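You operate a simulated robot arm through the tools that you are given. There is no shell and no other tool. Be economical: measure what you need, move in short steps, check, and stop when the job is done.

You run a simulated robot arm. Do the job below in one go: nothing can be reset, and whatever is moved stays where it is left.

TASK
Wash the wet cement drips off the plate board before they set.
Fine: load the pale blue brush in the open soap tub, scrub; brush back, lid screwed on. Set down upright: pale blue brush. What is to be rubbed or washed off counts as gone when no trace of it is left.

It is judged by the outcome, as a careful person would: the job done as asked, and still so three seconds after it is handed in. It fails if anything else is knocked over, pushed out of place, dropped, spilled or broken. A push-on lid holds only when it is set on centred and level and pressed home; a screw cap is set on level and turned clockwise until tight.

THE ROBOT
A 6-joint arm with a fingered hand on a trunk, on a base that drives. Base frame: it is fixed to the floor where the robot stands at the start and does not move with it; the origin is under the middle of the robot, x ahead of it, y to its left, z up; the surface under the hand at the start is at about z = 85.8. Readings come in cm, rad, newtons and seconds.
With the tool pointing down near the work surface it reaches from about 34 to 80 cm from the robot's upright axis, wherever it stands. Its first joint turns from -2.007 to 2.007 rad. Places, roughly: cement drips on the plate board [50, 10, 90]. Payload 4 kg.
Tool frame: the origin (TCP) lies between the finger pads and is the grasp point; the fingertips stand 2.6 cm ahead of it; z points along the fingers, y is the line along which they close. The gripper opens to 16.4 cm. The gripper's body begins 7.3 cm behind the TCP. The gripper is a hand of 5 fingers: y runs from the thumb to the fingers, the wrist lies at [0, 0, -23.9] in the tool frame, and closing takes about 1.5 s.
Orientation is told as [roll, pitch, yaw] about the base's x, y, z axes, in that order, counted from this pose: with the fingers straight down and closing along the base's y, the tool's x points along the base's -x, its y along +y and its z along -z.

THE INTERFACE
- The arm moves only by the tool jog_arm. Its argument "deltas" is a list of rows, each a list of 3 entries, a list of its own where there are three numbers: the turn, a rotation vector about the base's x, y, z in rad, then the shift along the base's x, y, z in cm, then the opening, from 0 (shut) to 1 (fully open). In form: [[[wx, wy, wz], [dx, dy, dz], claw], ...]. A call has 1 to 20 rows; each row shifts and turns the commanded pose from where the row before left it. Each row takes 0.2 s and may step no farther than 5 cm and 0.15 rad from the row before; otherwise, or with a gripper value out of range, the whole call is refused. Where a pose cannot be reached the arm comes as near as it can. A force on the tool above 40 N (or 10 N above the force at the start of the call, whichever is more), or a blocked arm, ends the call early, and 0.2 s more pass. The fingers move at their own pace (about 4.5 cm/s each) and stop on an object; they squeeze with about 31 N. The grip force told is the motor's: it shows also when the fingers shut on nothing. Time passes only in rows, and 0.2 s behind the last, so rows that do not move let the fingers close. It gives the time, the measured TCP pose, the force on the tool (base axes), the opening and the grip force at its end, in the units of the frame above (readings bear some noise), with the torque about the TCP (base axes, N m) and any sound that the robot's microphone picked up.
- Cameras (640 x 400 px; columns grow to the right, rows downward): "scene" is now at [1.25, 18.61, 171.63]; the picture's right is [-0.00, -1.00, 0.00], its down [-0.80, 0.00, -0.59] and it looks along [0.59, -0.00, -0.80] (base axes); focal length 281 px, centre (320, 200). "wrist" rides on the gripper at [5.1, -6.9, -9.3] in the tool frame; the picture's right is [0.81, 0.59, 0.00], its down [-0.43, 0.60, -0.68] and it looks along [-0.40, 0.55, 0.74] (tool axes); focal length 270 px, centre (320, 200). There is no depth. A picture from a camera that has moved, and an enlarged one, comes with that camera's place and axes in the base frame and with its lens.
- get_image(camera): a new picture of that camera. No time passes.
- raise_lower(by): slides the trunk up (or, below 0, down) by that many cm; the arm and the scene camera ride with it, the base frame stays. It gives what a move gives, with no picture.
- steer(legs): drives the robot by 1 to 6 legs, each [ahead, left, turn to the left] in cm, cm and rad, along the robot's own axes; the way and the turn of a leg run together, so that a leg with both is an arc; at most 150 cm and 3.142 rad a leg. The arm and the cameras ride along, it lands a little off, and it stops where it bumps. It gives what a move gives.
- set_grasp(shape): the hand has 5 fingers and takes this shape, open, in about a second: jaw (thumb against the fingers, like two jaws); tri (thumb and two fingers); tip (a fingertip pinch); poke (one finger out to press); point (the index stretched); flat (the hand flat); cup (the hand cupped); fist (a fist). The gripper value then closes the fingers along that shape, each until it touches; the sizes above hold for jaw. It gives what a move gives, with no picture.
- aim_head(pan, tilt): turns the head with the scene camera to pan (to the left, within 2.705 rad either way) and tilt (down, from -0.506 to 1.204), counted from straight ahead of the robot. It gives what a move gives.
- inspect(camera, box): a new picture of the part [left, top, right, bottom] of that camera's present view, enlarged. No time passes.
- close_job(): hands the job in; it is judged then, once.

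Go step by step. Nothing tells you exact positions but the pictures and the camera data: compare them with the known pose of the tool, close in by small moves and look again before you grip or let go. The budget is 120 turns and 78 pictures, counting those below and the enlarged ones. Unless the task says otherwise, let go and move clear before handing in, and close with one line.

The tools are called after "Call:" as name(argument=value, ...) on one line, values as JSON. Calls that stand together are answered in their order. jog_arm: Moves the arm, as the interface text tells. Its arguments: {"type":"object","properties":{"deltas":{"type":"array"}},"required":["deltas"]} The other tools are called the same way: raise_lower (by) slides the trunk up or down; set_grasp (shape) gives the hand a shape; steer (legs) drives the base; aim_head (pan, tilt) turns the head that bears the scene camera; get_image (camera) takes a picture; inspect (camera, box) takes an enlarged picture of a part of a camera's view; close_job () hands the job in.

At the start:

```text
clock: 0.0
position: [54.0, 20.8, 115.6]
ee_rot: [0.0, -0.001, -0.002]
contact_force: [0.6, -0.3, 0.6]
ft_torque: [-0.01, 0.0, -0.02]
gripper_width: 16.39
finger_force: 0.2
shape: jaw
trunk travel left (down, up): [-77.5, 21.5]
robot x, y, heading: [-0.07, 0.24, -0.001]
head pan, tilt: [-0.003, 0.934]
```

scene: 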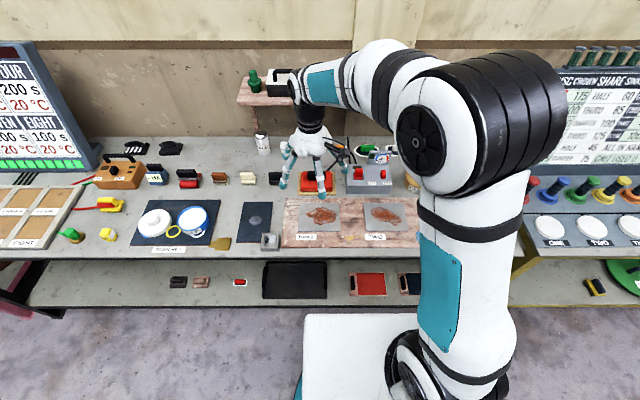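
wrist: 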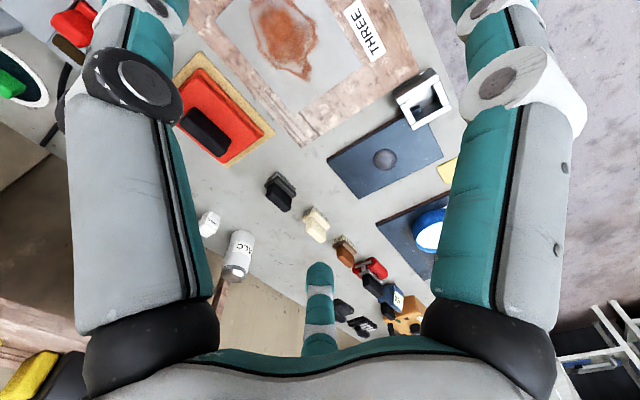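

I see a bench with a plate board (two brown-stained plates), a soap tub with its lid beside it on a dark mat, and several brushes along the back. I will look closer before moving.

Call:
inspect(camera="scene", box=[60, 120, 260, 260])

Call:
inspect(camera="scene", box=[230, 120, 430, 260])

```text
2.86 times, centred on (160, 190) of scene
camera zoom: at [1.25, 18.61, 171.63], right [0.0, -1.0, 0.0], down [-0.8, 0.0, -0.59], along [0.59, 0.0, -0.8], focal length 802 px, centre (777, 229)
```

zoom: 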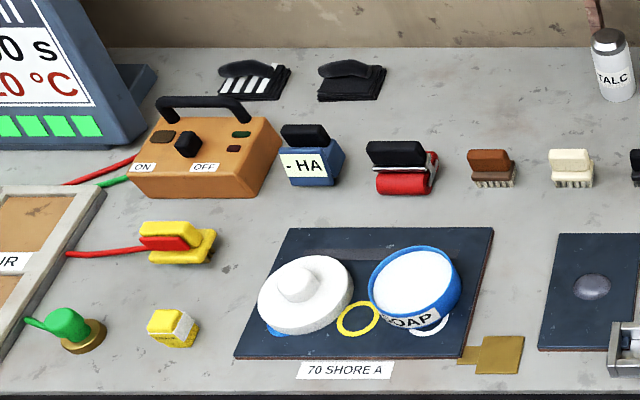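

```text
2.86 times, centred on (330, 190) of scene
camera zoom: at [1.25, 18.61, 171.63], right [0.0, -1.0, 0.0], down [-0.8, 0.0, -0.59], along [0.59, 0.0, -0.8], focal length 802 px, centre (291, 229)
```

zoom: 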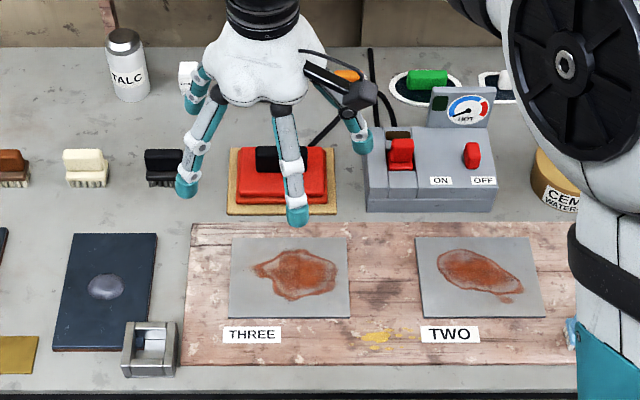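

The pale blue brush seems to be hidden by the arm to the right of the board. I move the hand leftward, high, to uncover it.

Call:
jog_arm(deltas=[[[0, 0, 0], [0, 5, 0], 1], [[0, 0, 0], [0, 5, 0], 1], [[0, 0, 0], [0, 5, 0], 1], [[0, 0, 0], [0, 5, 0], 1], [[0, 0, 0], [0, 5, 0], 1], [[0, 0, 0], [0, 5, 0], 1]])

Call:
get_image(camera="scene")

Call:
inspect(camera="scene", box=[270, 170, 470, 295])

```text
clock: 1.4
position: [53.89, 50.95, 115.59]
ee_rot: [-0.001, 0.001, -0.001]
contact_force: [0.7, -0.1, 0.7]
ft_torque: [-0.05, 0.02, -0.05]
gripper_width: 16.39
finger_force: 0.1
shape: jaw
trunk travel left (down, up): [-77.5, 21.5]
robot x, y, heading: [-0.12, 0.21, 0.003]
head pan, tilt: [-0.003, 0.934]
```

```text
73 pictures are left
camera scene: at [1.32, 18.84, 171.61], right [0.0, -1.0, 0.0], down [-0.8, 0.0, -0.59], along [0.59, 0.0, -0.8], focal length 281 px, centre (320, 200)
```

scene: 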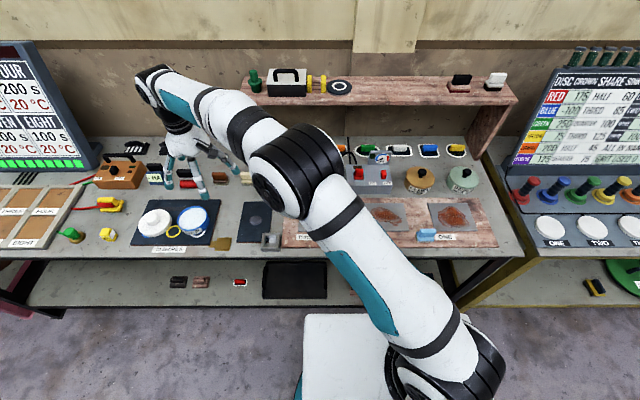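

```text
3.20 times, centred on (370, 232) of scene
camera zoom: at [1.32, 18.84, 171.61], right [0.0, -1.0, 0.0], down [-0.8, 0.0, -0.59], along [0.59, 0.0, -0.8], focal length 899 px, centre (160, 96)
```

zoom: 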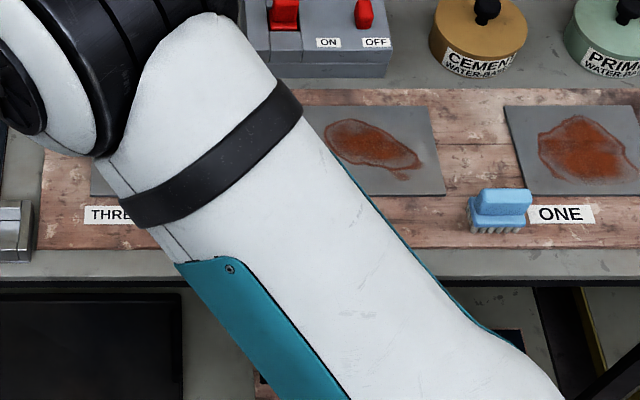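

The pale blue brush stands at about [47, -16] by plate ONE; the yellow drips lie at about [47, 8] between plates THREE and TWO; tub near [53, 62], lid near [52, 75]. Standing at y≈30 puts all of them in reach, so I drive left.

Call:
steer(legs=[[0, 30, 0]])

Call:
get_image(camera="scene")

Call:
get_image(camera="wrist")

```text
clock: 3.5
position: [54.05, 81.33, 115.64]
ee_rot: [-0.002, -0.001, -0.003]
contact_force: [0.0, 0.5, -0.5]
ft_torque: [-0.02, 0.05, 0.01]
gripper_width: 16.4
finger_force: 0.0
shape: jaw
trunk travel left (down, up): [-77.5, 21.5]
robot x, y, heading: [-0.05, 30.28, 0.002]
head pan, tilt: [-0.003, 0.934]
```

```text
71 pictures are left
camera scene: at [1.33, 49.33, 171.62], right [0.0, -1.0, 0.0], down [-0.8, 0.0, -0.59], along [0.59, 0.0, -0.8], focal length 281 px, centre (320, 200)
```

scene: 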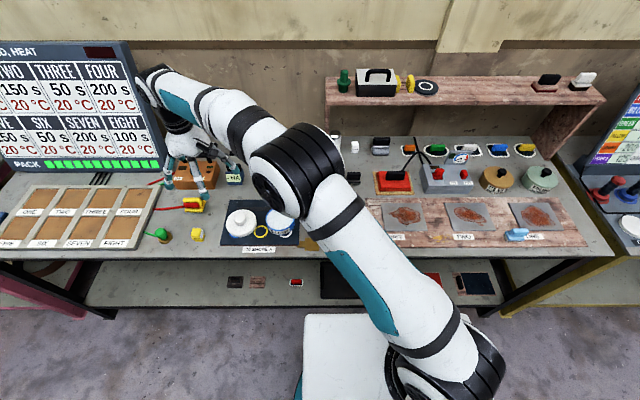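

```text
70 pictures are left
camera wrist: at [49.05, 74.46, 124.94], right [-0.81, 0.59, 0.0], down [0.43, 0.6, 0.68], along [0.4, 0.55, -0.74], focal length 270 px, centre (320, 200)
```

wrist: 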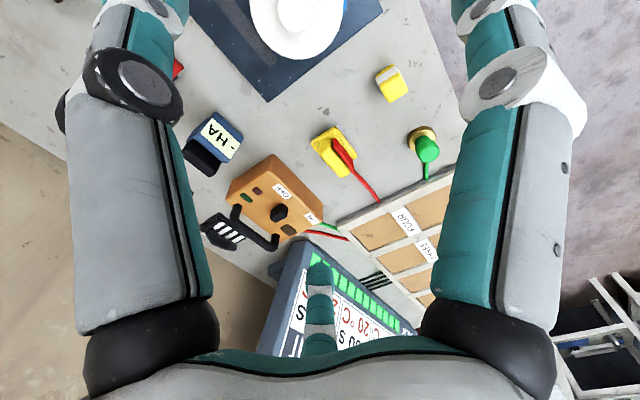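

Everything is in view now. I zoom in on the brush and board, and on the tub and lid.

Call:
inspect(camera="scene", box=[440, 190, 580, 260])

Call:
inspect(camera="scene", box=[200, 190, 330, 260])

Call:
inspect(camera="scene", box=[360, 185, 500, 260])

```text
4.57 times, centred on (510, 225) of scene
camera zoom: at [1.33, 49.33, 171.62], right [0.0, -1.0, 0.0], down [-0.8, 0.0, -0.59], along [0.59, 0.0, -0.8], focal length 1284 px, centre (-549, 86)
```

zoom: 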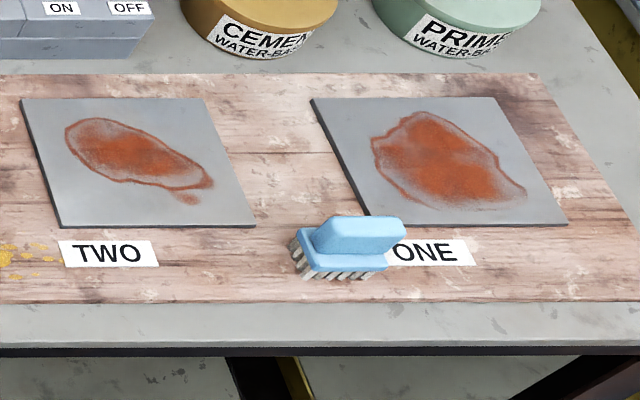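

```text
4.92 times, centred on (265, 225) of scene
camera zoom: at [1.33, 49.33, 171.62], right [0.0, -1.0, 0.0], down [-0.8, 0.0, -0.59], along [0.59, 0.0, -0.8], focal length 1382 px, centre (591, 77)
```

zoom: 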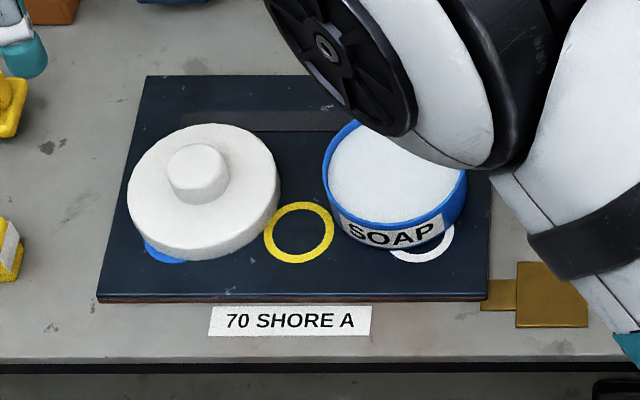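

```text
4.57 times, centred on (430, 222) of scene
camera zoom: at [1.33, 49.33, 171.62], right [0.0, -1.0, 0.0], down [-0.8, 0.0, -0.59], along [0.59, 0.0, -0.8], focal length 1284 px, centre (-183, 97)
```

zoom: 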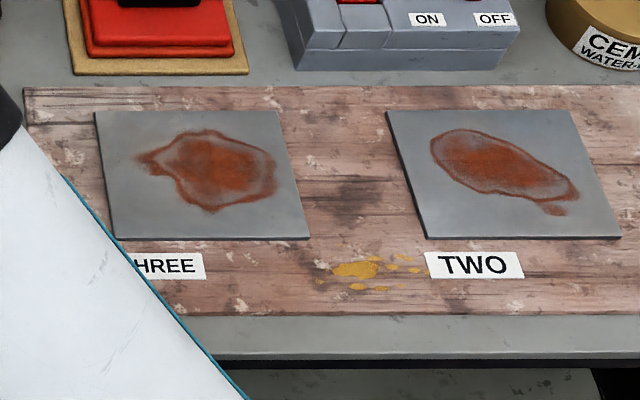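

The brush lies along y on the board, drips are yellow flecks left of the TWO label. I swing the hand over the brush, turned -90° so that the fingers close across its narrow side.

Call:
jog_arm(deltas=[[[0, 0, -0.0785], [-0.35, -4.85, -0.4], 1], [[0, 0, -0.0785], [-0.35, -4.85, -0.4], 1], [[0, 0, -0.0785], [-0.35, -4.85, -0.4], 1], [[0, 0, -0.0785], [-0.35, -4.85, -0.4], 1], [[0, 0, -0.0785], [-0.35, -4.85, -0.4], 1], [[0, 0, -0.0785], [-0.35, -4.85, -0.4], 1], [[0, 0, -0.0785], [-0.35, -4.85, -0.4], 1], [[0, 0, -0.0785], [-0.35, -4.85, -0.4], 1], [[0, 0, -0.0785], [-0.35, -4.85, -0.4], 1], [[0, 0, -0.0785], [-0.35, -4.85, -0.4], 1], [[0, 0, -0.0785], [-0.35, -4.85, -0.4], 1], [[0, 0, -0.0785], [-0.35, -4.85, -0.4], 1], [[0, 0, -0.0785], [-0.35, -4.85, -0.4], 1], [[0, 0, -0.0785], [-0.35, -4.85, -0.4], 1], [[0, 0, -0.0785], [-0.35, -4.85, -0.4], 1], [[0, 0, -0.0785], [-0.35, -4.85, -0.4], 1], [[0, 0, -0.0785], [-0.35, -4.85, -0.4], 1], [[0, 0, -0.0785], [-0.35, -4.85, -0.4], 1], [[0, 0, -0.0785], [-0.35, -4.85, -0.4], 1], [[0, 0, -0.0785], [-0.35, -4.85, -0.4], 1]])

Call:
get_image(camera="wrist")

Call:
get_image(camera="scene")

```text
clock: 7.7
position: [46.91, -15.7, 107.61]
ee_rot: [-0.001, -0.001, -1.575]
contact_force: [-0.2, 0.4, -0.6]
ft_torque: [0.02, -0.01, 0.0]
gripper_width: 16.4
finger_force: 0.1
shape: jaw
trunk travel left (down, up): [-77.5, 21.5]
robot x, y, heading: [-0.06, 30.52, -0.001]
head pan, tilt: [-0.003, 0.934]
```

```text
66 pictures are left
camera wrist: at [40.04, -10.61, 116.91], right [0.59, 0.81, 0.0], down [0.59, -0.44, 0.68], along [0.55, -0.4, -0.74], focal length 270 px, centre (320, 200)
```

wrist: 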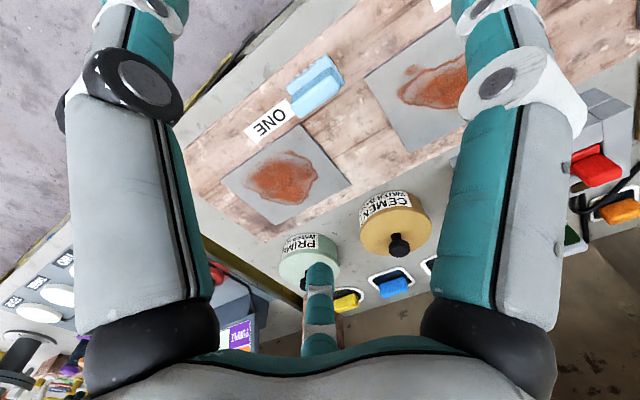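

```text
65 pictures are left
camera scene: at [1.33, 49.01, 171.65], right [0.0, -1.0, 0.0], down [-0.8, 0.0, -0.59], along [0.59, 0.0, -0.8], focal length 281 px, centre (320, 200)
```

scene: 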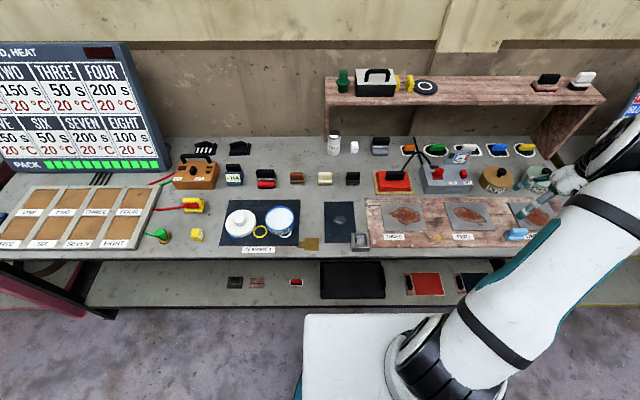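

The wrist view puts the brush handle near [47.2, -16.2], matching the scene estimate. I zoom in for its orientation.

Call:
inspect(camera="wrist", box=[240, 30, 400, 140])

```text
3.64 times, centred on (320, 85) of wrist
camera zoom: at [40.04, -10.61, 116.91], right [0.59, 0.81, 0.0], down [0.59, -0.44, 0.68], along [0.55, -0.4, -0.74], focal length 983 px, centre (320, 618)
```

zoom: 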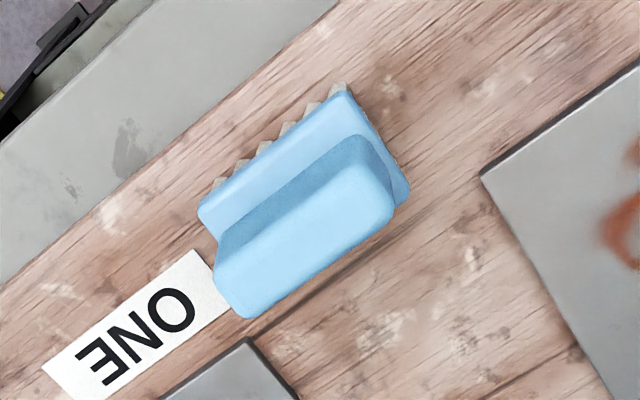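

The handle is centred near [48.5, -17.2], top at about z 90, its long axis along y. I narrow the opening, come down partway and look again.

Call:
jog_arm(deltas=[[[0, 0, 0], [0.8, -0.8, -3], 0.5], [[0, 0, 0], [0.8, -0.7, -3], 0.5], [[0, 0, 0], [0, 0, -3], 0.5], [[0, 0, 0], [0, 0, 0], 0.5], [[0, 0, 0], [0, 0, 0], 0.5]])

Call:
get_image(camera="wrist")

Call:
inspect(camera="scene", box=[460, 150, 620, 260])

```text
clock: 8.9
position: [48.68, -17.33, 98.56]
ee_rot: [0.0, -0.003, -1.574]
contact_force: [-0.4, 0.1, -0.8]
ft_torque: [-0.01, -0.03, 0.04]
gripper_width: 8.27
finger_force: 0.0
shape: jaw
trunk travel left (down, up): [-77.5, 21.5]
robot x, y, heading: [0.13, 30.82, -0.005]
head pan, tilt: [-0.003, 0.934]
```

```text
63 pictures are left
camera wrist: at [41.7, -12.15, 107.84], right [0.59, 0.81, 0.0], down [0.59, -0.43, 0.68], along [0.55, -0.4, -0.74], focal length 270 px, centre (320, 200)
```

wrist: 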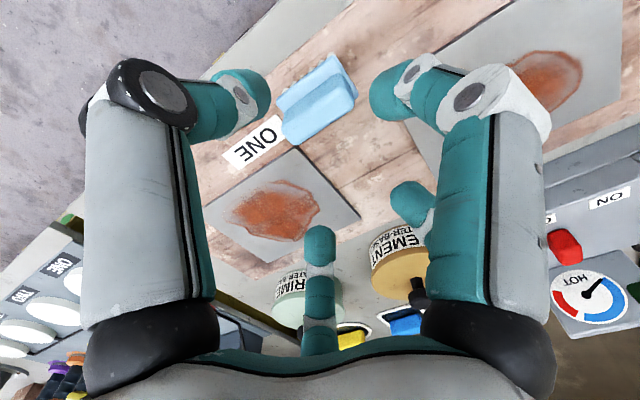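

```text
3.64 times, centred on (540, 205) of scene
camera zoom: at [1.33, 49.16, 171.64], right [0.0, -1.0, 0.0], down [-0.8, 0.0, -0.59], along [0.59, 0.0, -0.8], focal length 1021 px, centre (-480, 182)
```

zoom: 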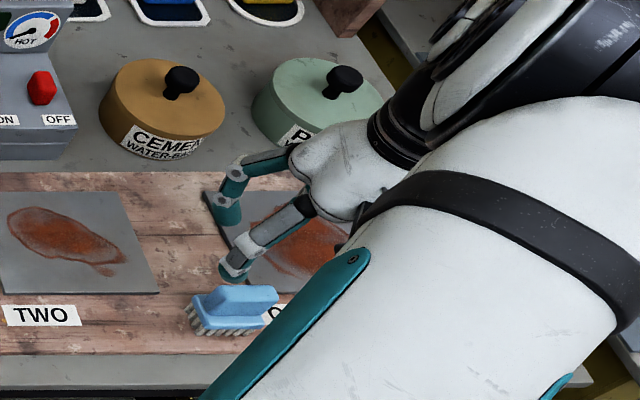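

The brush is centred between thumb and fingers, within about 0.7 cm. I correct and lower until the fingertips straddle the handle.

Call:
jog_arm(deltas=[[[0, 0, 0], [-0.6, 0.7, -2.5], 0.5], [[0, 0, 0], [0, 0, -2.3], 0.5], [[0, 0, 0], [0, 0, -1.7], 0.5], [[0, 0, 0], [0, 0, 0], 0.5]])

Call:
get_image(camera="wrist")

Call:
inspect(camera="scene", box=[480, 190, 580, 260])

```text
clock: 9.9
position: [48.16, -16.47, 92.12]
ee_rot: [0.002, -0.002, -1.574]
contact_force: [-0.1, 0.1, -0.1]
ft_torque: [-0.01, -0.03, 0.0]
gripper_width: 8.26
finger_force: 0.1
shape: jaw
trunk travel left (down, up): [-77.5, 21.5]
robot x, y, heading: [-0.15, 30.53, 0.001]
head pan, tilt: [-0.003, 0.934]
```

```text
61 pictures are left
camera wrist: at [41.23, -11.37, 101.43], right [0.59, 0.81, 0.0], down [0.59, -0.43, 0.68], along [0.55, -0.4, -0.74], focal length 270 px, centre (320, 200)
```

wrist: 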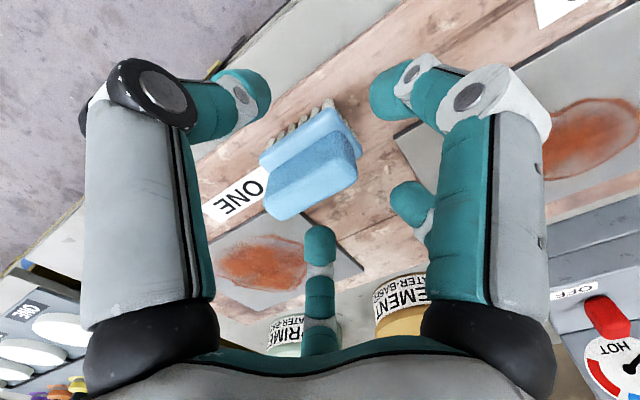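

```text
5.71 times, centred on (530, 225) of scene
camera zoom: at [1.3, 49.18, 171.63], right [0.0, -1.0, 0.0], down [-0.8, 0.0, -0.59], along [0.59, 0.0, -0.8], focal length 1605 px, centre (-880, 57)
```

zoom: 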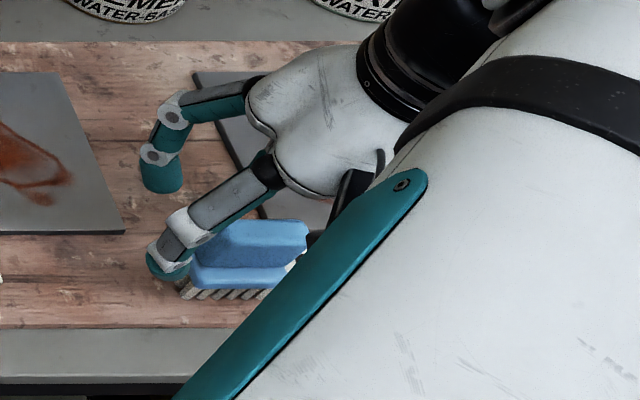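

Thumb is in front, fingers behind the brush. I lower a little more and close partway to see how the fingers meet it.

Call:
jog_arm(deltas=[[[0, 0, 0], [0.3, -0.4, -0.8], 0.4], [[0, 0, 0], [0, 0, 0], 0.3], [[0, 0, 0], [0, 0, 0], 0.3]])

Call:
get_image(camera="wrist")

```text
clock: 10.7
position: [48.36, -16.86, 91.39]
ee_rot: [0.0, 0.001, -1.574]
contact_force: [-0.4, 0.0, 0.0]
ft_torque: [0.0, 0.01, 0.0]
gripper_width: 4.99
finger_force: 0.1
shape: jaw
trunk travel left (down, up): [-77.5, 21.5]
robot x, y, heading: [-0.11, 30.53, 0.0]
head pan, tilt: [-0.003, 0.934]
```

```text
59 pictures are left
camera wrist: at [41.5, -11.81, 100.66], right [0.59, 0.81, 0.0], down [0.59, -0.43, 0.68], along [0.55, -0.4, -0.74], focal length 270 px, centre (320, 200)
```

wrist: 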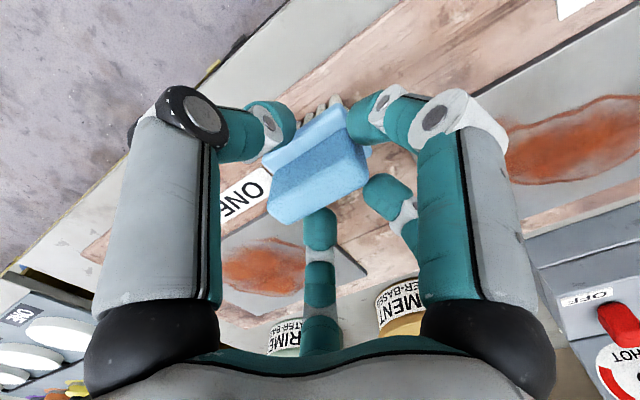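

The fingers are coming evenly onto the handle; I close fully.

Call:
jog_arm(deltas=[[[0, 0, 0], [0, 0, 0], 0.2], [[0, 0, 0], [0, 0, 0], 0], [[0, 0, 0], [0, 0, 0], 0], [[0, 0, 0], [0, 0, 0], 0], [[0, 0, 0], [0, 0, 0], 0]])

Call:
get_image(camera="wrist")

Call:
inspect(camera="scene", box=[480, 190, 580, 260])

```text
clock: 11.9
position: [48.5, -16.87, 91.37]
ee_rot: [-0.001, 0.0, -1.575]
contact_force: [0.1, 0.4, 0.5]
ft_torque: [0.04, 0.02, -0.01]
gripper_width: 2.43
finger_force: 30.9
shape: jaw
trunk travel left (down, up): [-77.5, 21.5]
robot x, y, heading: [0.05, 30.67, -0.001]
head pan, tilt: [-0.003, 0.934]
```

```text
58 pictures are left
camera wrist: at [41.52, -11.8, 100.66], right [0.59, 0.81, 0.0], down [0.59, -0.43, 0.68], along [0.55, -0.4, -0.74], focal length 270 px, centre (320, 200)
```

wrist: 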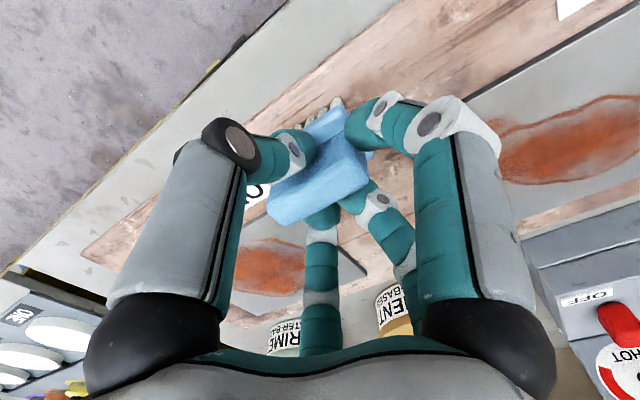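

```text
5.71 times, centred on (530, 225) of scene
camera zoom: at [1.33, 49.17, 171.63], right [0.0, -1.0, 0.0], down [-0.8, 0.0, -0.59], along [0.59, 0.0, -0.8], focal length 1605 px, centre (-880, 57)
```

zoom: 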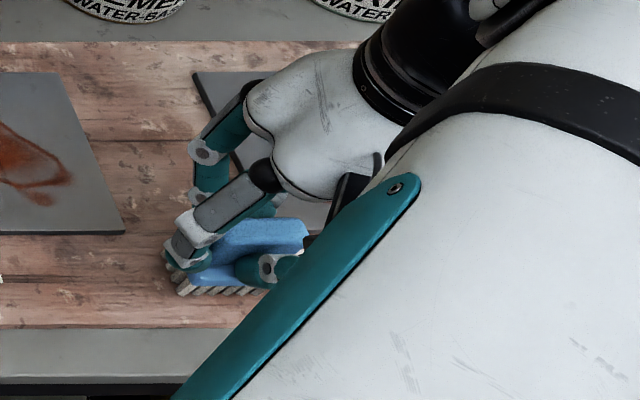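

The brush is held (2.4 cm, 31 N). I lift it and carry it over toward the soap tub at about [53, 63].

Call:
jog_arm(deltas=[[[0, 0, 0], [0, 0, 3], 0], [[0, 0, 0], [0, 0, 4], 0], [[0, 0, 0], [0, 0, 4], 0], [[0, 0, 0], [0.3, 4.7, 0.3], 0], [[0, 0, 0], [0.3, 4.7, 0.3], 0], [[0, 0, 0], [0.3, 4.7, 0.3], 0], [[0, 0, 0], [0.3, 4.7, 0.3], 0], [[0, 0, 0], [0.3, 4.7, 0.3], 0], [[0, 0, 0], [0.3, 4.7, 0.3], 0], [[0, 0, 0], [0.3, 4.7, 0.3], 0], [[0, 0, 0], [0.3, 4.7, 0.3], 0], [[0, 0, 0], [0.3, 4.7, 0.3], 0], [[0, 0, 0], [0.3, 4.7, 0.3], 0], [[0, 0, 0], [0.3, 4.7, 0.3], 0], [[0, 0, 0], [0.3, 4.7, 0.3], 0], [[0, 0, 0], [0.3, 4.7, 0.3], 0], [[0, 0, 0], [0.3, 4.7, 0.3], 0], [[0, 0, 0], [0.3, 4.7, 0.3], 0]])

Call:
get_image(camera="wrist")

Call:
get_image(camera="scene")

```text
clock: 15.7
position: [52.54, 53.62, 106.95]
ee_rot: [-0.001, -0.001, -1.573]
contact_force: [0.4, 0.0, -1.1]
ft_torque: [-0.06, -0.01, -0.02]
gripper_width: 2.42
finger_force: 30.6
shape: jaw
trunk travel left (down, up): [-77.5, 21.5]
robot x, y, heading: [0.19, 30.34, -0.005]
head pan, tilt: [-0.003, 0.934]
```

```text
56 pictures are left
camera wrist: at [45.63, 58.82, 116.16], right [0.59, 0.81, 0.0], down [0.59, -0.43, 0.68], along [0.55, -0.4, -0.74], focal length 270 px, centre (320, 200)
```

wrist: 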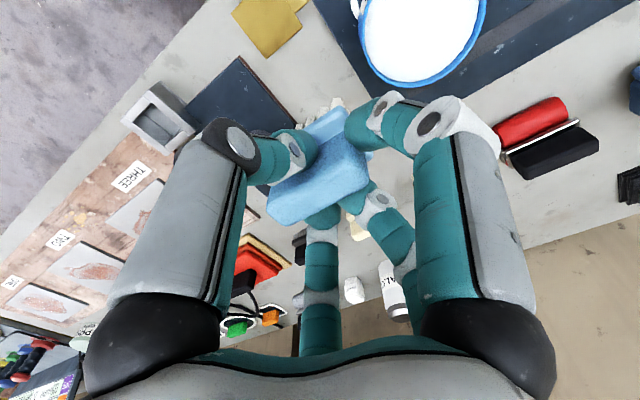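

```text
55 pictures are left
camera scene: at [1.34, 49.35, 171.61], right [0.0, -1.0, 0.0], down [-0.8, 0.0, -0.59], along [0.59, 0.0, -0.8], focal length 281 px, centre (320, 200)
```

scene: 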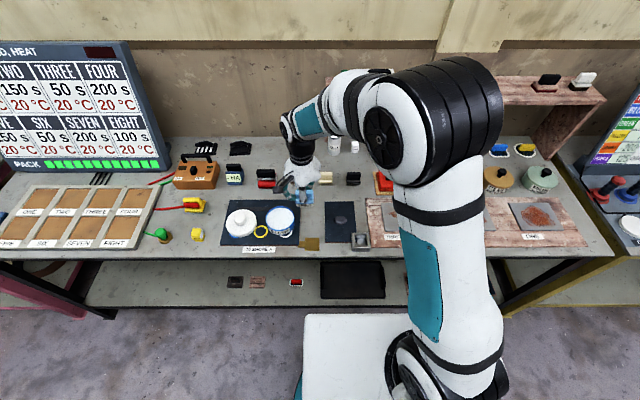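

The tub centre comes out at about [53.6, 63.1]. I bring the brush above it and check the alignment.

Call:
jog_arm(deltas=[[[0, 0, 0], [0.5, 4.7, 0], 0], [[0, 0, 0], [0.5, 4.8, -2], 0], [[0, 0, 0], [0, 0, -4], 0], [[0, 0, 0], [0, 0, 0], 0]])

Call:
get_image(camera="wrist")

Call:
inspect(camera="scene", box=[200, 160, 340, 260])

```text
refused: row 2 steps farther than a row can; nothing moved
```

```text
54 pictures are left
camera wrist: at [45.63, 58.82, 116.16], right [0.59, 0.81, 0.0], down [0.59, -0.43, 0.68], along [0.55, -0.4, -0.74], focal length 270 px, centre (320, 200)
```

wrist: 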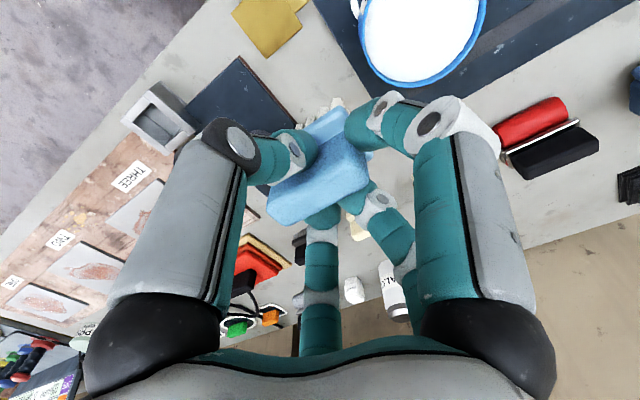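

```text
4.00 times, centred on (270, 210) of scene
camera zoom: at [1.34, 49.35, 171.61], right [0.0, -1.0, 0.0], down [-0.8, 0.0, -0.59], along [0.59, 0.0, -0.8], focal length 1123 px, centre (520, 160)
```

zoom: 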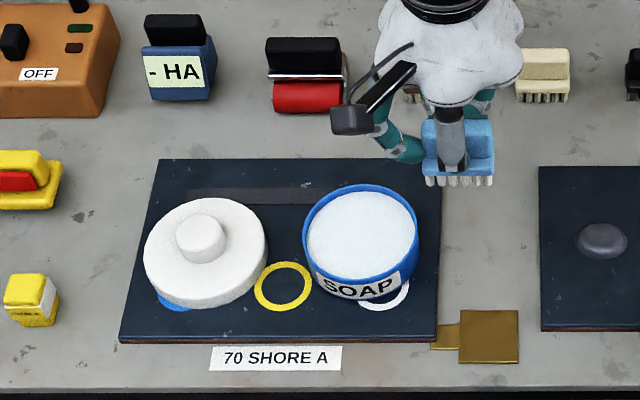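

That step was too big in one row; I resend it with smaller ones. The tub centre is confirmed at about [53.7, 63.2].

Call:
jog_arm(deltas=[[[0, 0, 0], [0.5, 4.7, 0], 0], [[0, 0, 0], [0.6, 4.8, 0], 0], [[0, 0, 0], [0, 0, -3], 0], [[0, 0, 0], [0, 0, -4], 0], [[0, 0, 0], [0, 0, 0], 0]])

Call:
get_image(camera="wrist")

Call:
inspect(camera="scene", box=[200, 160, 340, 260])

```text
clock: 16.9
position: [53.81, 63.17, 99.98]
ee_rot: [0.0, 0.001, -1.574]
contact_force: [0.1, 0.3, -1.3]
ft_torque: [0.01, -0.01, -0.03]
gripper_width: 2.41
finger_force: 30.5
shape: jaw
trunk travel left (down, up): [-77.5, 21.5]
robot x, y, heading: [-0.18, 30.49, 0.001]
head pan, tilt: [-0.003, 0.934]
```

```text
52 pictures are left
camera wrist: at [46.96, 68.38, 109.27], right [0.59, 0.81, 0.0], down [0.59, -0.43, 0.68], along [0.55, -0.4, -0.74], focal length 270 px, centre (320, 200)
```

wrist: 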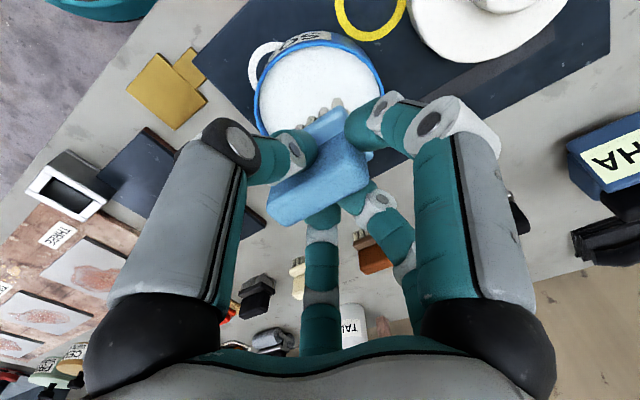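

```text
4.00 times, centred on (270, 210) of scene
camera zoom: at [1.28, 49.17, 171.64], right [0.0, -1.0, 0.0], down [-0.8, 0.0, -0.59], along [0.59, 0.0, -0.8], focal length 1123 px, centre (520, 160)
```

zoom: 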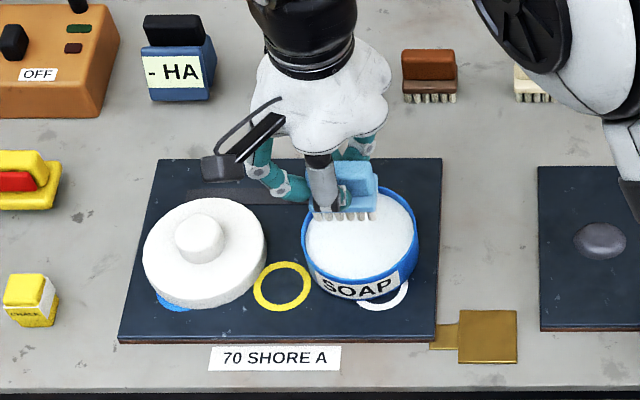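

Alignment is good. I lower in small steps toward the soap, watching the force.

Call:
jog_arm(deltas=[[[0, 0, 0], [0, 0, -2], 0], [[0, 0, 0], [0, 0, -1.5], 0], [[0, 0, 0], [0, 0, -1], 0], [[0, 0, 0], [0, 0, -0.5], 0], [[0, 0, 0], [0, 0, -0.5], 0], [[0, 0, 0], [0, 0, 0], 0]])

Call:
inspect(camera="scene", box=[240, 180, 320, 240])

```text
clock: 18.3
position: [53.97, 63.16, 94.49]
ee_rot: [0.0, 0.001, -1.575]
contact_force: [-0.1, -0.4, 5.4]
ft_torque: [0.0, 0.1, -0.02]
gripper_width: 2.43
finger_force: 31.0
shape: jaw
trunk travel left (down, up): [-77.5, 21.5]
robot x, y, heading: [-0.16, 30.74, -0.001]
head pan, tilt: [-0.003, 0.934]
```

```text
6.67 times, centred on (280, 210) of scene
camera zoom: at [1.29, 49.17, 171.65], right [0.0, -1.0, 0.0], down [-0.8, 0.0, -0.59], along [0.59, 0.0, -0.8], focal length 1872 px, centre (587, 133)
```

zoom: 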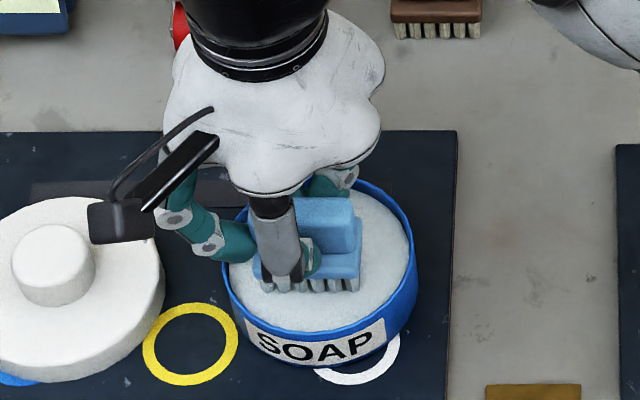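

The bristles are on the soap (5 N). I press very slightly, stir a little to load, and lift.

Call:
jog_arm(deltas=[[[0, 0, 0], [0, 0, -0.2], 0], [[0, 0, 0], [-0.5, 0, 0], 0], [[0, 0, 0], [0.5, 0, 0], 0], [[0, 0, 0], [0, -0.5, 0], 0], [[0, 0, 0], [0, 0.5, 0], 0], [[0, 0, 0], [0, 0, 0], 0], [[0, 0, 0], [0, 0, 0.7], 0], [[0, 0, 0], [0, 0, 3], 0], [[0, 0, 0], [0, 0, 3], 0], [[0, 0, 0], [0, 0, 3], 0]])

Call:
get_image(camera="wrist")

Call:
inspect(camera="scene", box=[220, 160, 340, 250])

```text
clock: 20.5
position: [53.94, 62.87, 103.95]
ee_rot: [0.001, -0.001, -1.576]
contact_force: [0.1, -0.3, -0.8]
ft_torque: [0.01, -0.01, 0.01]
gripper_width: 2.48
finger_force: 30.8
shape: jaw
trunk travel left (down, up): [-77.5, 21.5]
robot x, y, heading: [-0.04, 30.7, -0.002]
head pan, tilt: [-0.003, 0.934]
```

```text
49 pictures are left
camera wrist: at [47.12, 68.01, 113.24], right [0.59, 0.81, 0.0], down [0.59, -0.43, 0.68], along [0.55, -0.4, -0.74], focal length 270 px, centre (320, 200)
```

wrist: 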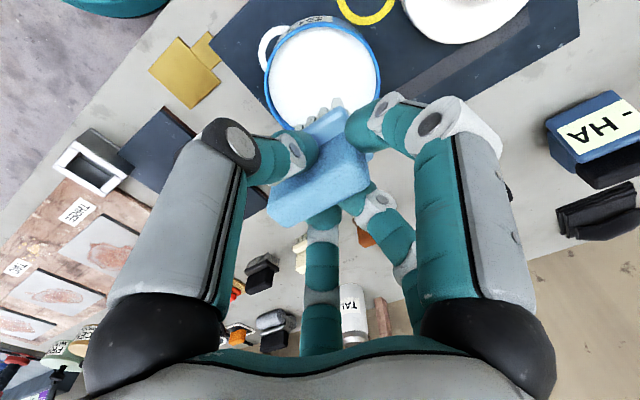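

```text
4.44 times, centred on (280, 205) of scene
camera zoom: at [1.27, 49.17, 171.63], right [0.0, -1.0, 0.0], down [-0.8, 0.0, -0.59], along [0.59, 0.0, -0.8], focal length 1248 px, centre (498, 178)
```

zoom: 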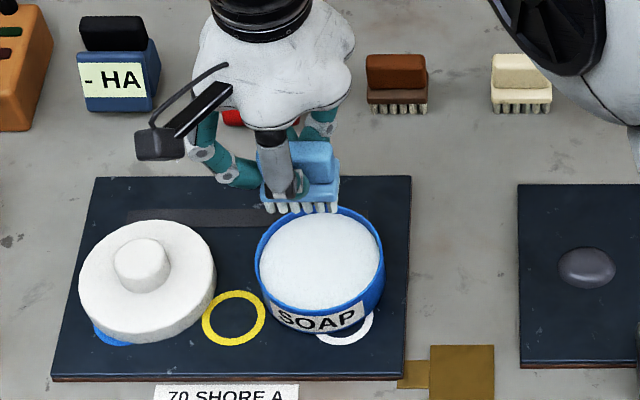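

The bristles are soaped. The drips span roughly x 46–49, y 4–12 on the board; I carry the brush to above [47.5, 8] and look.

Call:
jog_arm(deltas=[[[0, 0, 0], [-0.5, -4.6, 0], 0], [[0, 0, 0], [-0.5, -4.6, 0], 0], [[0, 0, 0], [-0.5, -4.6, 0], 0], [[0, 0, 0], [-0.5, -4.6, 0], 0], [[0, 0, 0], [-0.5, -4.6, 0], 0], [[0, 0, 0], [-0.5, -4.6, 0], 0], [[0, 0, 0], [-0.5, -4.6, 0], 0], [[0, 0, 0], [-0.5, -4.6, 0], 0], [[0, 0, 0], [-0.6, -4.6, 0], 0], [[0, 0, 0], [-0.6, -4.6, 0], 0], [[0, 0, 0], [-0.6, -4.6, 0], 0], [[0, 0, 0], [-0.6, -4.2, 0], 0], [[0, 0, 0], [0, 0, 0], 0]])

Call:
get_image(camera="wrist")

Call:
inspect(camera="scene", box=[370, 180, 490, 255])

```text
clock: 23.3
position: [47.64, 8.17, 103.77]
ee_rot: [0.001, -0.002, -1.572]
contact_force: [-0.6, 0.8, -0.9]
ft_torque: [-0.01, 0.0, 0.0]
gripper_width: 2.46
finger_force: 31.0
shape: jaw
trunk travel left (down, up): [-77.5, 21.5]
robot x, y, heading: [0.02, 30.73, -0.005]
head pan, tilt: [-0.003, 0.934]
```

```text
47 pictures are left
camera wrist: at [40.75, 13.26, 113.02], right [0.59, 0.81, 0.0], down [0.59, -0.43, 0.68], along [0.55, -0.4, -0.74], focal length 270 px, centre (320, 200)
```

wrist: 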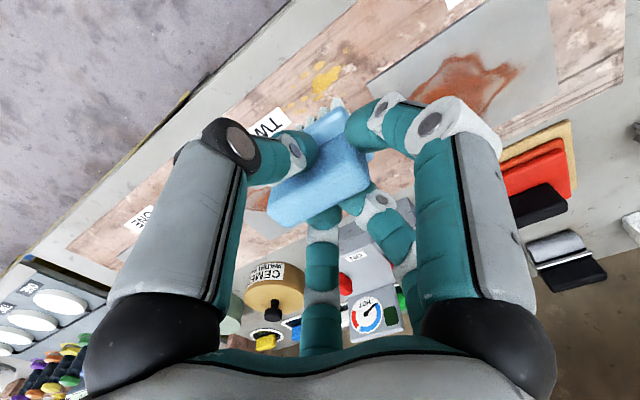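

```text
5.33 times, centred on (430, 218) of scene
camera zoom: at [1.32, 49.25, 171.63], right [0.0, -1.0, 0.0], down [-0.8, 0.0, -0.59], along [0.59, 0.0, -0.8], focal length 1498 px, centre (-267, 107)
```

zoom: 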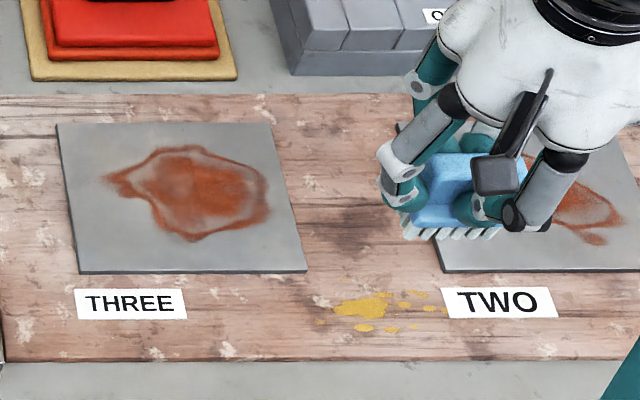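

The flecks run from about x 46 to 49, y 3.3 to 11.8. I lower the brush onto the board at the left part of the area.

Call:
jog_arm(deltas=[[[0, 0, 0], [0, 1, -4], 0], [[0, 0, 0], [0, 0, -4], 0], [[0, 0, 0], [0, 0, -2], 0], [[0, 0, 0], [0, 0, -1.5], 0], [[0, 0, 0], [0, 0, -0.7], 0], [[0, 0, 0], [0, 0, 0], 0]])

```text
clock: 24.7
position: [47.65, 9.21, 91.66]
ee_rot: [0.001, -0.002, -1.575]
contact_force: [-0.4, 0.1, -1.2]
ft_torque: [-0.02, 0.02, -0.01]
gripper_width: 2.47
finger_force: 31.0
shape: jaw
trunk travel left (down, up): [-77.5, 21.5]
robot x, y, heading: [0.04, 30.62, -0.002]
head pan, tilt: [-0.003, 0.934]
```

Call:
jog_arm(deltas=[[[0, 0, 0], [0, 0, -0.3], 0], [[0, 0, 0], [0, 0, -0.2], 0], [[0, 0, 0], [0, 0, 0], 0]])

Call:
inspect(camera="scene", box=[370, 190, 470, 255])

```text
clock: 25.5
position: [47.71, 9.47, 91.21]
ee_rot: [0.0, -0.002, -1.573]
contact_force: [0.0, -1.1, 4.5]
ft_torque: [0.01, 0.08, 0.03]
gripper_width: 2.47
finger_force: 30.7
shape: jaw
trunk travel left (down, up): [-77.5, 21.5]
robot x, y, heading: [0.45, 30.69, -0.003]
head pan, tilt: [-0.003, 0.934]
```

```text
6.15 times, centred on (420, 222) of scene
camera zoom: at [1.29, 49.2, 171.64], right [0.0, -1.0, 0.0], down [-0.8, 0.0, -0.59], along [0.59, 0.0, -0.8], focal length 1728 px, centre (-295, 62)
```

zoom: 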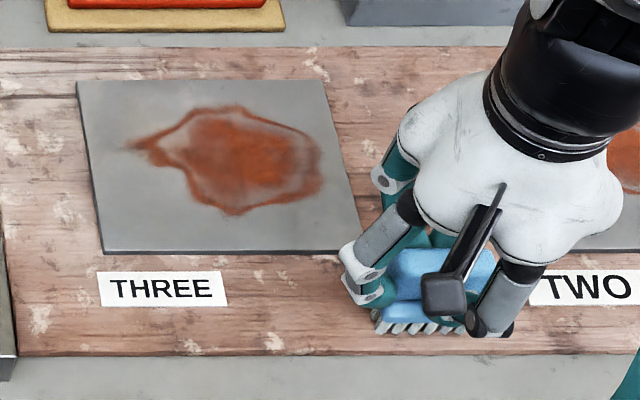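

The bristles press on the board with about 5 N. I scrub back and forth along y over the drips.

Call:
jog_arm(deltas=[[[0, 0, 0], [0, 0.8, -0.1], 0], [[0, 0, 0], [0, -1.2, 0], 0], [[0, 0, 0], [0, -1.2, 0], 0], [[0, 0, 0], [0, -1.2, 0], 0], [[0, 0, 0], [0, -1.2, 0], 0], [[0, 0, 0], [-0.6, -0.8, 0], 0], [[0, 0, 0], [0, 1.2, 0], 0], [[0, 0, 0], [0, 1.2, 0], 0], [[0, 0, 0], [0, 1.2, 0], 0], [[0, 0, 0], [0, 1.2, 0], 0], [[0, 0, 0], [1.2, 0.8, 0], 0], [[0, 0, 0], [0, -1.2, 0], 0], [[0, 0, 0], [0, -1.2, 0], 0], [[0, 0, 0], [0, -1.2, 0], 0], [[0, 0, 0], [0, -1.2, 0], 0], [[0, 0, 0], [-0.6, -0.8, 0], 0], [[0, 0, 0], [0, 1.4, 0], 0], [[0, 0, 0], [0, 1.4, 0], 0], [[0, 0, 0], [0, 1.4, 0], 0], [[0, 0, 0], [0, 1.4, 0], 0]])

Call:
inspect(camera="scene", box=[370, 190, 470, 255])

```text
clock: 29.7
position: [47.44, 9.94, 91.07]
ee_rot: [-0.002, 0.0, -1.572]
contact_force: [-1.0, -3.5, 14.6]
ft_torque: [-0.08, 0.02, 0.03]
gripper_width: 2.53
finger_force: 31.0
shape: jaw
trunk travel left (down, up): [-77.5, 21.5]
robot x, y, heading: [-0.11, 30.6, 0.002]
head pan, tilt: [-0.003, 0.934]
```

```text
6.15 times, centred on (420, 222) of scene
camera zoom: at [1.2, 49.2, 171.63], right [0.0, -1.0, 0.0], down [-0.8, 0.0, -0.59], along [0.59, 0.0, -0.8], focal length 1728 px, centre (-295, 62)
```

zoom: 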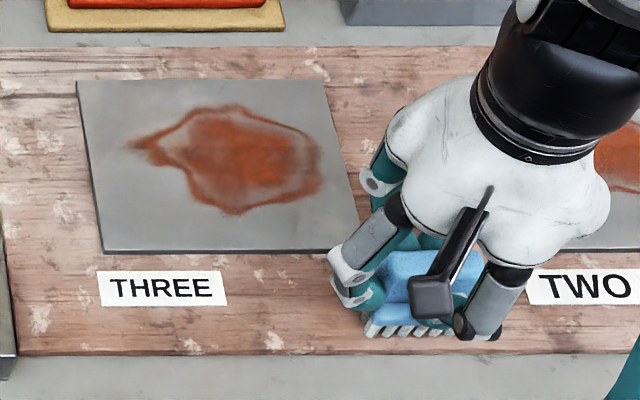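

Scrubbed once over; I lift the brush and swing it back a bit to see what is left.

Call:
jog_arm(deltas=[[[0, 0, 0], [0, 0, 1], 0], [[0, 0, 0], [0, 0, 4], 0], [[0, 0, 0], [0, 0, 4], 0], [[0, 0, 0], [0, 0, 4], 0], [[0, 0, 0], [0, 0, 0], 0]])

Call:
inspect(camera="scene", box=[380, 200, 480, 255])

Call:
get_image(camera="wrist")

```text
clock: 30.9
position: [47.75, 10.04, 104.03]
ee_rot: [-0.001, -0.001, -1.573]
contact_force: [0.2, -0.6, -0.6]
ft_torque: [-0.02, -0.02, -0.01]
gripper_width: 2.51
finger_force: 31.0
shape: jaw
trunk travel left (down, up): [-77.5, 21.5]
robot x, y, heading: [-0.11, 30.57, -0.002]
head pan, tilt: [-0.003, 0.934]
```

```text
6.40 times, centred on (430, 228) of scene
camera zoom: at [1.38, 49.15, 171.63], right [0.0, -1.0, 0.0], down [-0.8, 0.0, -0.59], along [0.59, 0.0, -0.8], focal length 1797 px, centre (-384, 24)
```

zoom: 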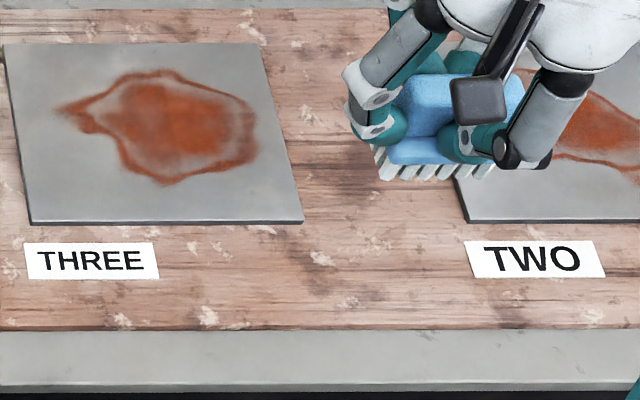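

```text
42 pictures are left
camera wrist: at [40.84, 15.28, 113.35], right [0.59, 0.81, 0.0], down [0.59, -0.43, 0.68], along [0.55, -0.4, -0.74], focal length 270 px, centre (320, 200)
```

wrist: 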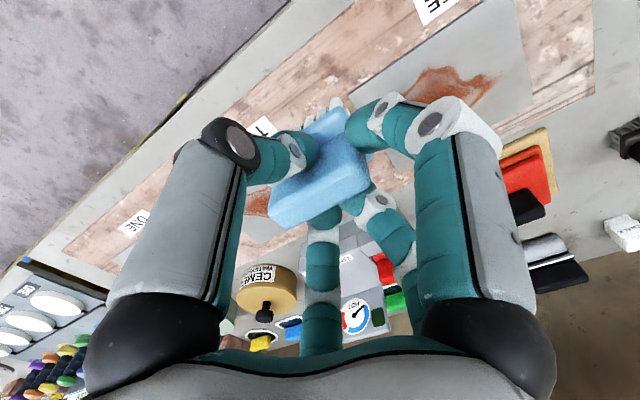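

No yellow shows any more. I check once more, closer, for faint traces.

Call:
inspect(camera="scene", box=[420, 230, 465, 256])

Call:
inspect(camera="wrist", box=[230, 50, 390, 150])

```text
14.22 times, centred on (442, 243) of scene
camera zoom: at [1.38, 49.15, 171.63], right [0.0, -1.0, 0.0], down [-0.8, 0.0, -0.59], along [0.59, 0.0, -0.8], focal length 3994 px, centre (-1422, -412)
```

zoom: 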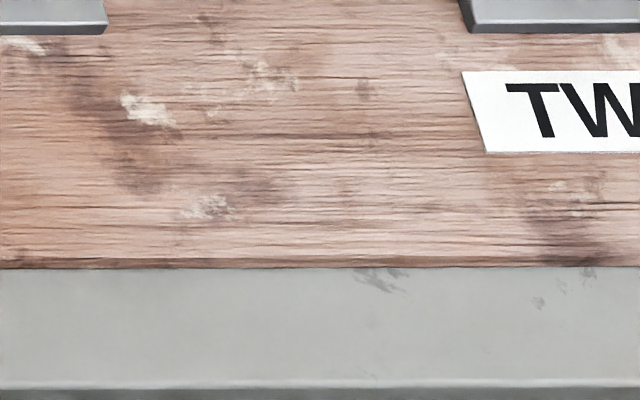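

```text
4.00 times, centred on (310, 100) of wrist
camera zoom: at [40.84, 15.28, 113.35], right [0.59, 0.81, 0.0], down [0.59, -0.43, 0.68], along [0.55, -0.4, -0.74], focal length 1081 px, centre (360, 600)
```

zoom: 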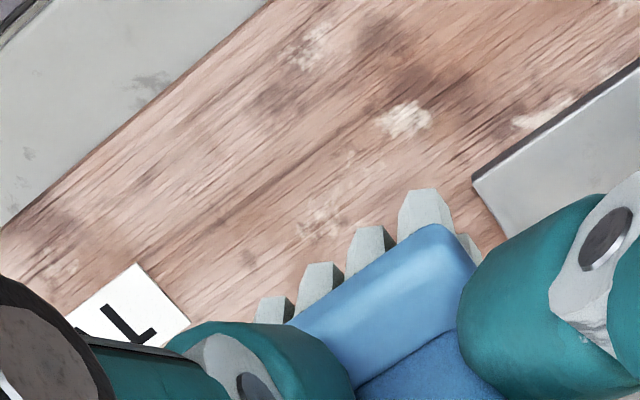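

The board is clean. I take the brush back to its old place at [48.45, -16.9].

Call:
jog_arm(deltas=[[[0, 0, 0], [0.15, -4.5, 0], 0], [[0, 0, 0], [0.15, -4.5, 0], 0], [[0, 0, 0], [0.1, -4.5, 0], 0], [[0, 0, 0], [0.1, -4.5, 0], 0], [[0, 0, 0], [0.1, -4.5, 0], 0], [[0, 0, 0], [0.1, -4.4, 0], 0], [[0, 0, 0], [0, 0, -4], 0], [[0, 0, 0], [0, 0, -4], 0], [[0, 0, 0], [0, 0, -2], 0], [[0, 0, 0], [0, 0, -1.8], 0], [[0, 0, 0], [0, 0, -0.4], 0], [[0, 0, 0], [0, 0, 0], 0]])

Call:
get_image(camera="wrist")

```text
clock: 33.5
position: [48.32, -16.91, 91.98]
ee_rot: [0.0, -0.002, -1.575]
contact_force: [-0.5, -1.3, -1.5]
ft_torque: [0.0, -0.02, 0.01]
gripper_width: 2.52
finger_force: 31.4
shape: jaw
trunk travel left (down, up): [-77.5, 21.5]
robot x, y, heading: [0.3, 30.57, -0.007]
head pan, tilt: [-0.003, 0.934]
```

```text
39 pictures are left
camera wrist: at [41.37, -11.76, 101.19], right [0.59, 0.81, 0.0], down [0.59, -0.43, 0.68], along [0.55, -0.4, -0.74], focal length 270 px, centre (320, 200)
```

wrist: 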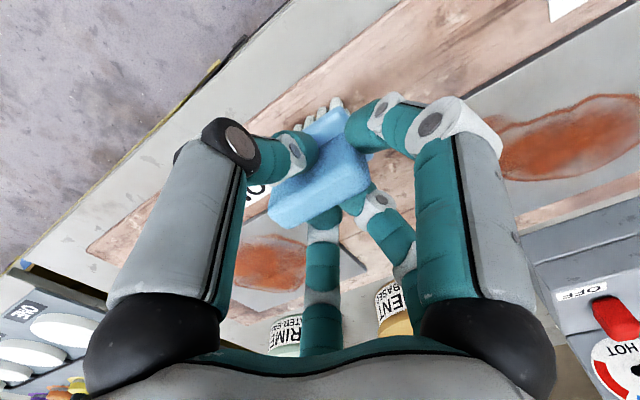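

The brush sits level just above the board. I lower it the last half centimetre until it touches.

Call:
jog_arm(deltas=[[[0, 0, 0], [0, 0, -0.3], 0], [[0, 0, 0], [0, 0, -0.2], 0], [[0, 0, 0], [0, 0, -0.1], 0], [[0, 0, 0], [0, 0, 0], 0]])

```text
clock: 34.5
position: [48.42, -16.85, 91.34]
ee_rot: [-0.004, 0.001, -1.573]
contact_force: [-0.1, 0.1, -1.2]
ft_torque: [0.0, 0.02, 0.03]
gripper_width: 2.5
finger_force: 30.9
shape: jaw
trunk travel left (down, up): [-77.5, 21.5]
robot x, y, heading: [0.08, 30.83, 0.001]
head pan, tilt: [-0.003, 0.934]
```

Call:
jog_arm(deltas=[[[0, 0, 0], [0, 0, -0.1], 0], [[0, 0, 0], [0, 0, -0.1], 0], [[0, 0, 0], [0, 0, 0], 0]])

```text
clock: 35.3
position: [48.42, -16.99, 91.21]
ee_rot: [-0.002, -0.001, -1.574]
contact_force: [0.4, 1.0, 4.0]
ft_torque: [0.04, -0.03, 0.02]
gripper_width: 2.49
finger_force: 30.5
shape: jaw
trunk travel left (down, up): [-77.5, 21.5]
robot x, y, heading: [-0.32, 30.39, -0.001]
head pan, tilt: [-0.003, 0.934]
```

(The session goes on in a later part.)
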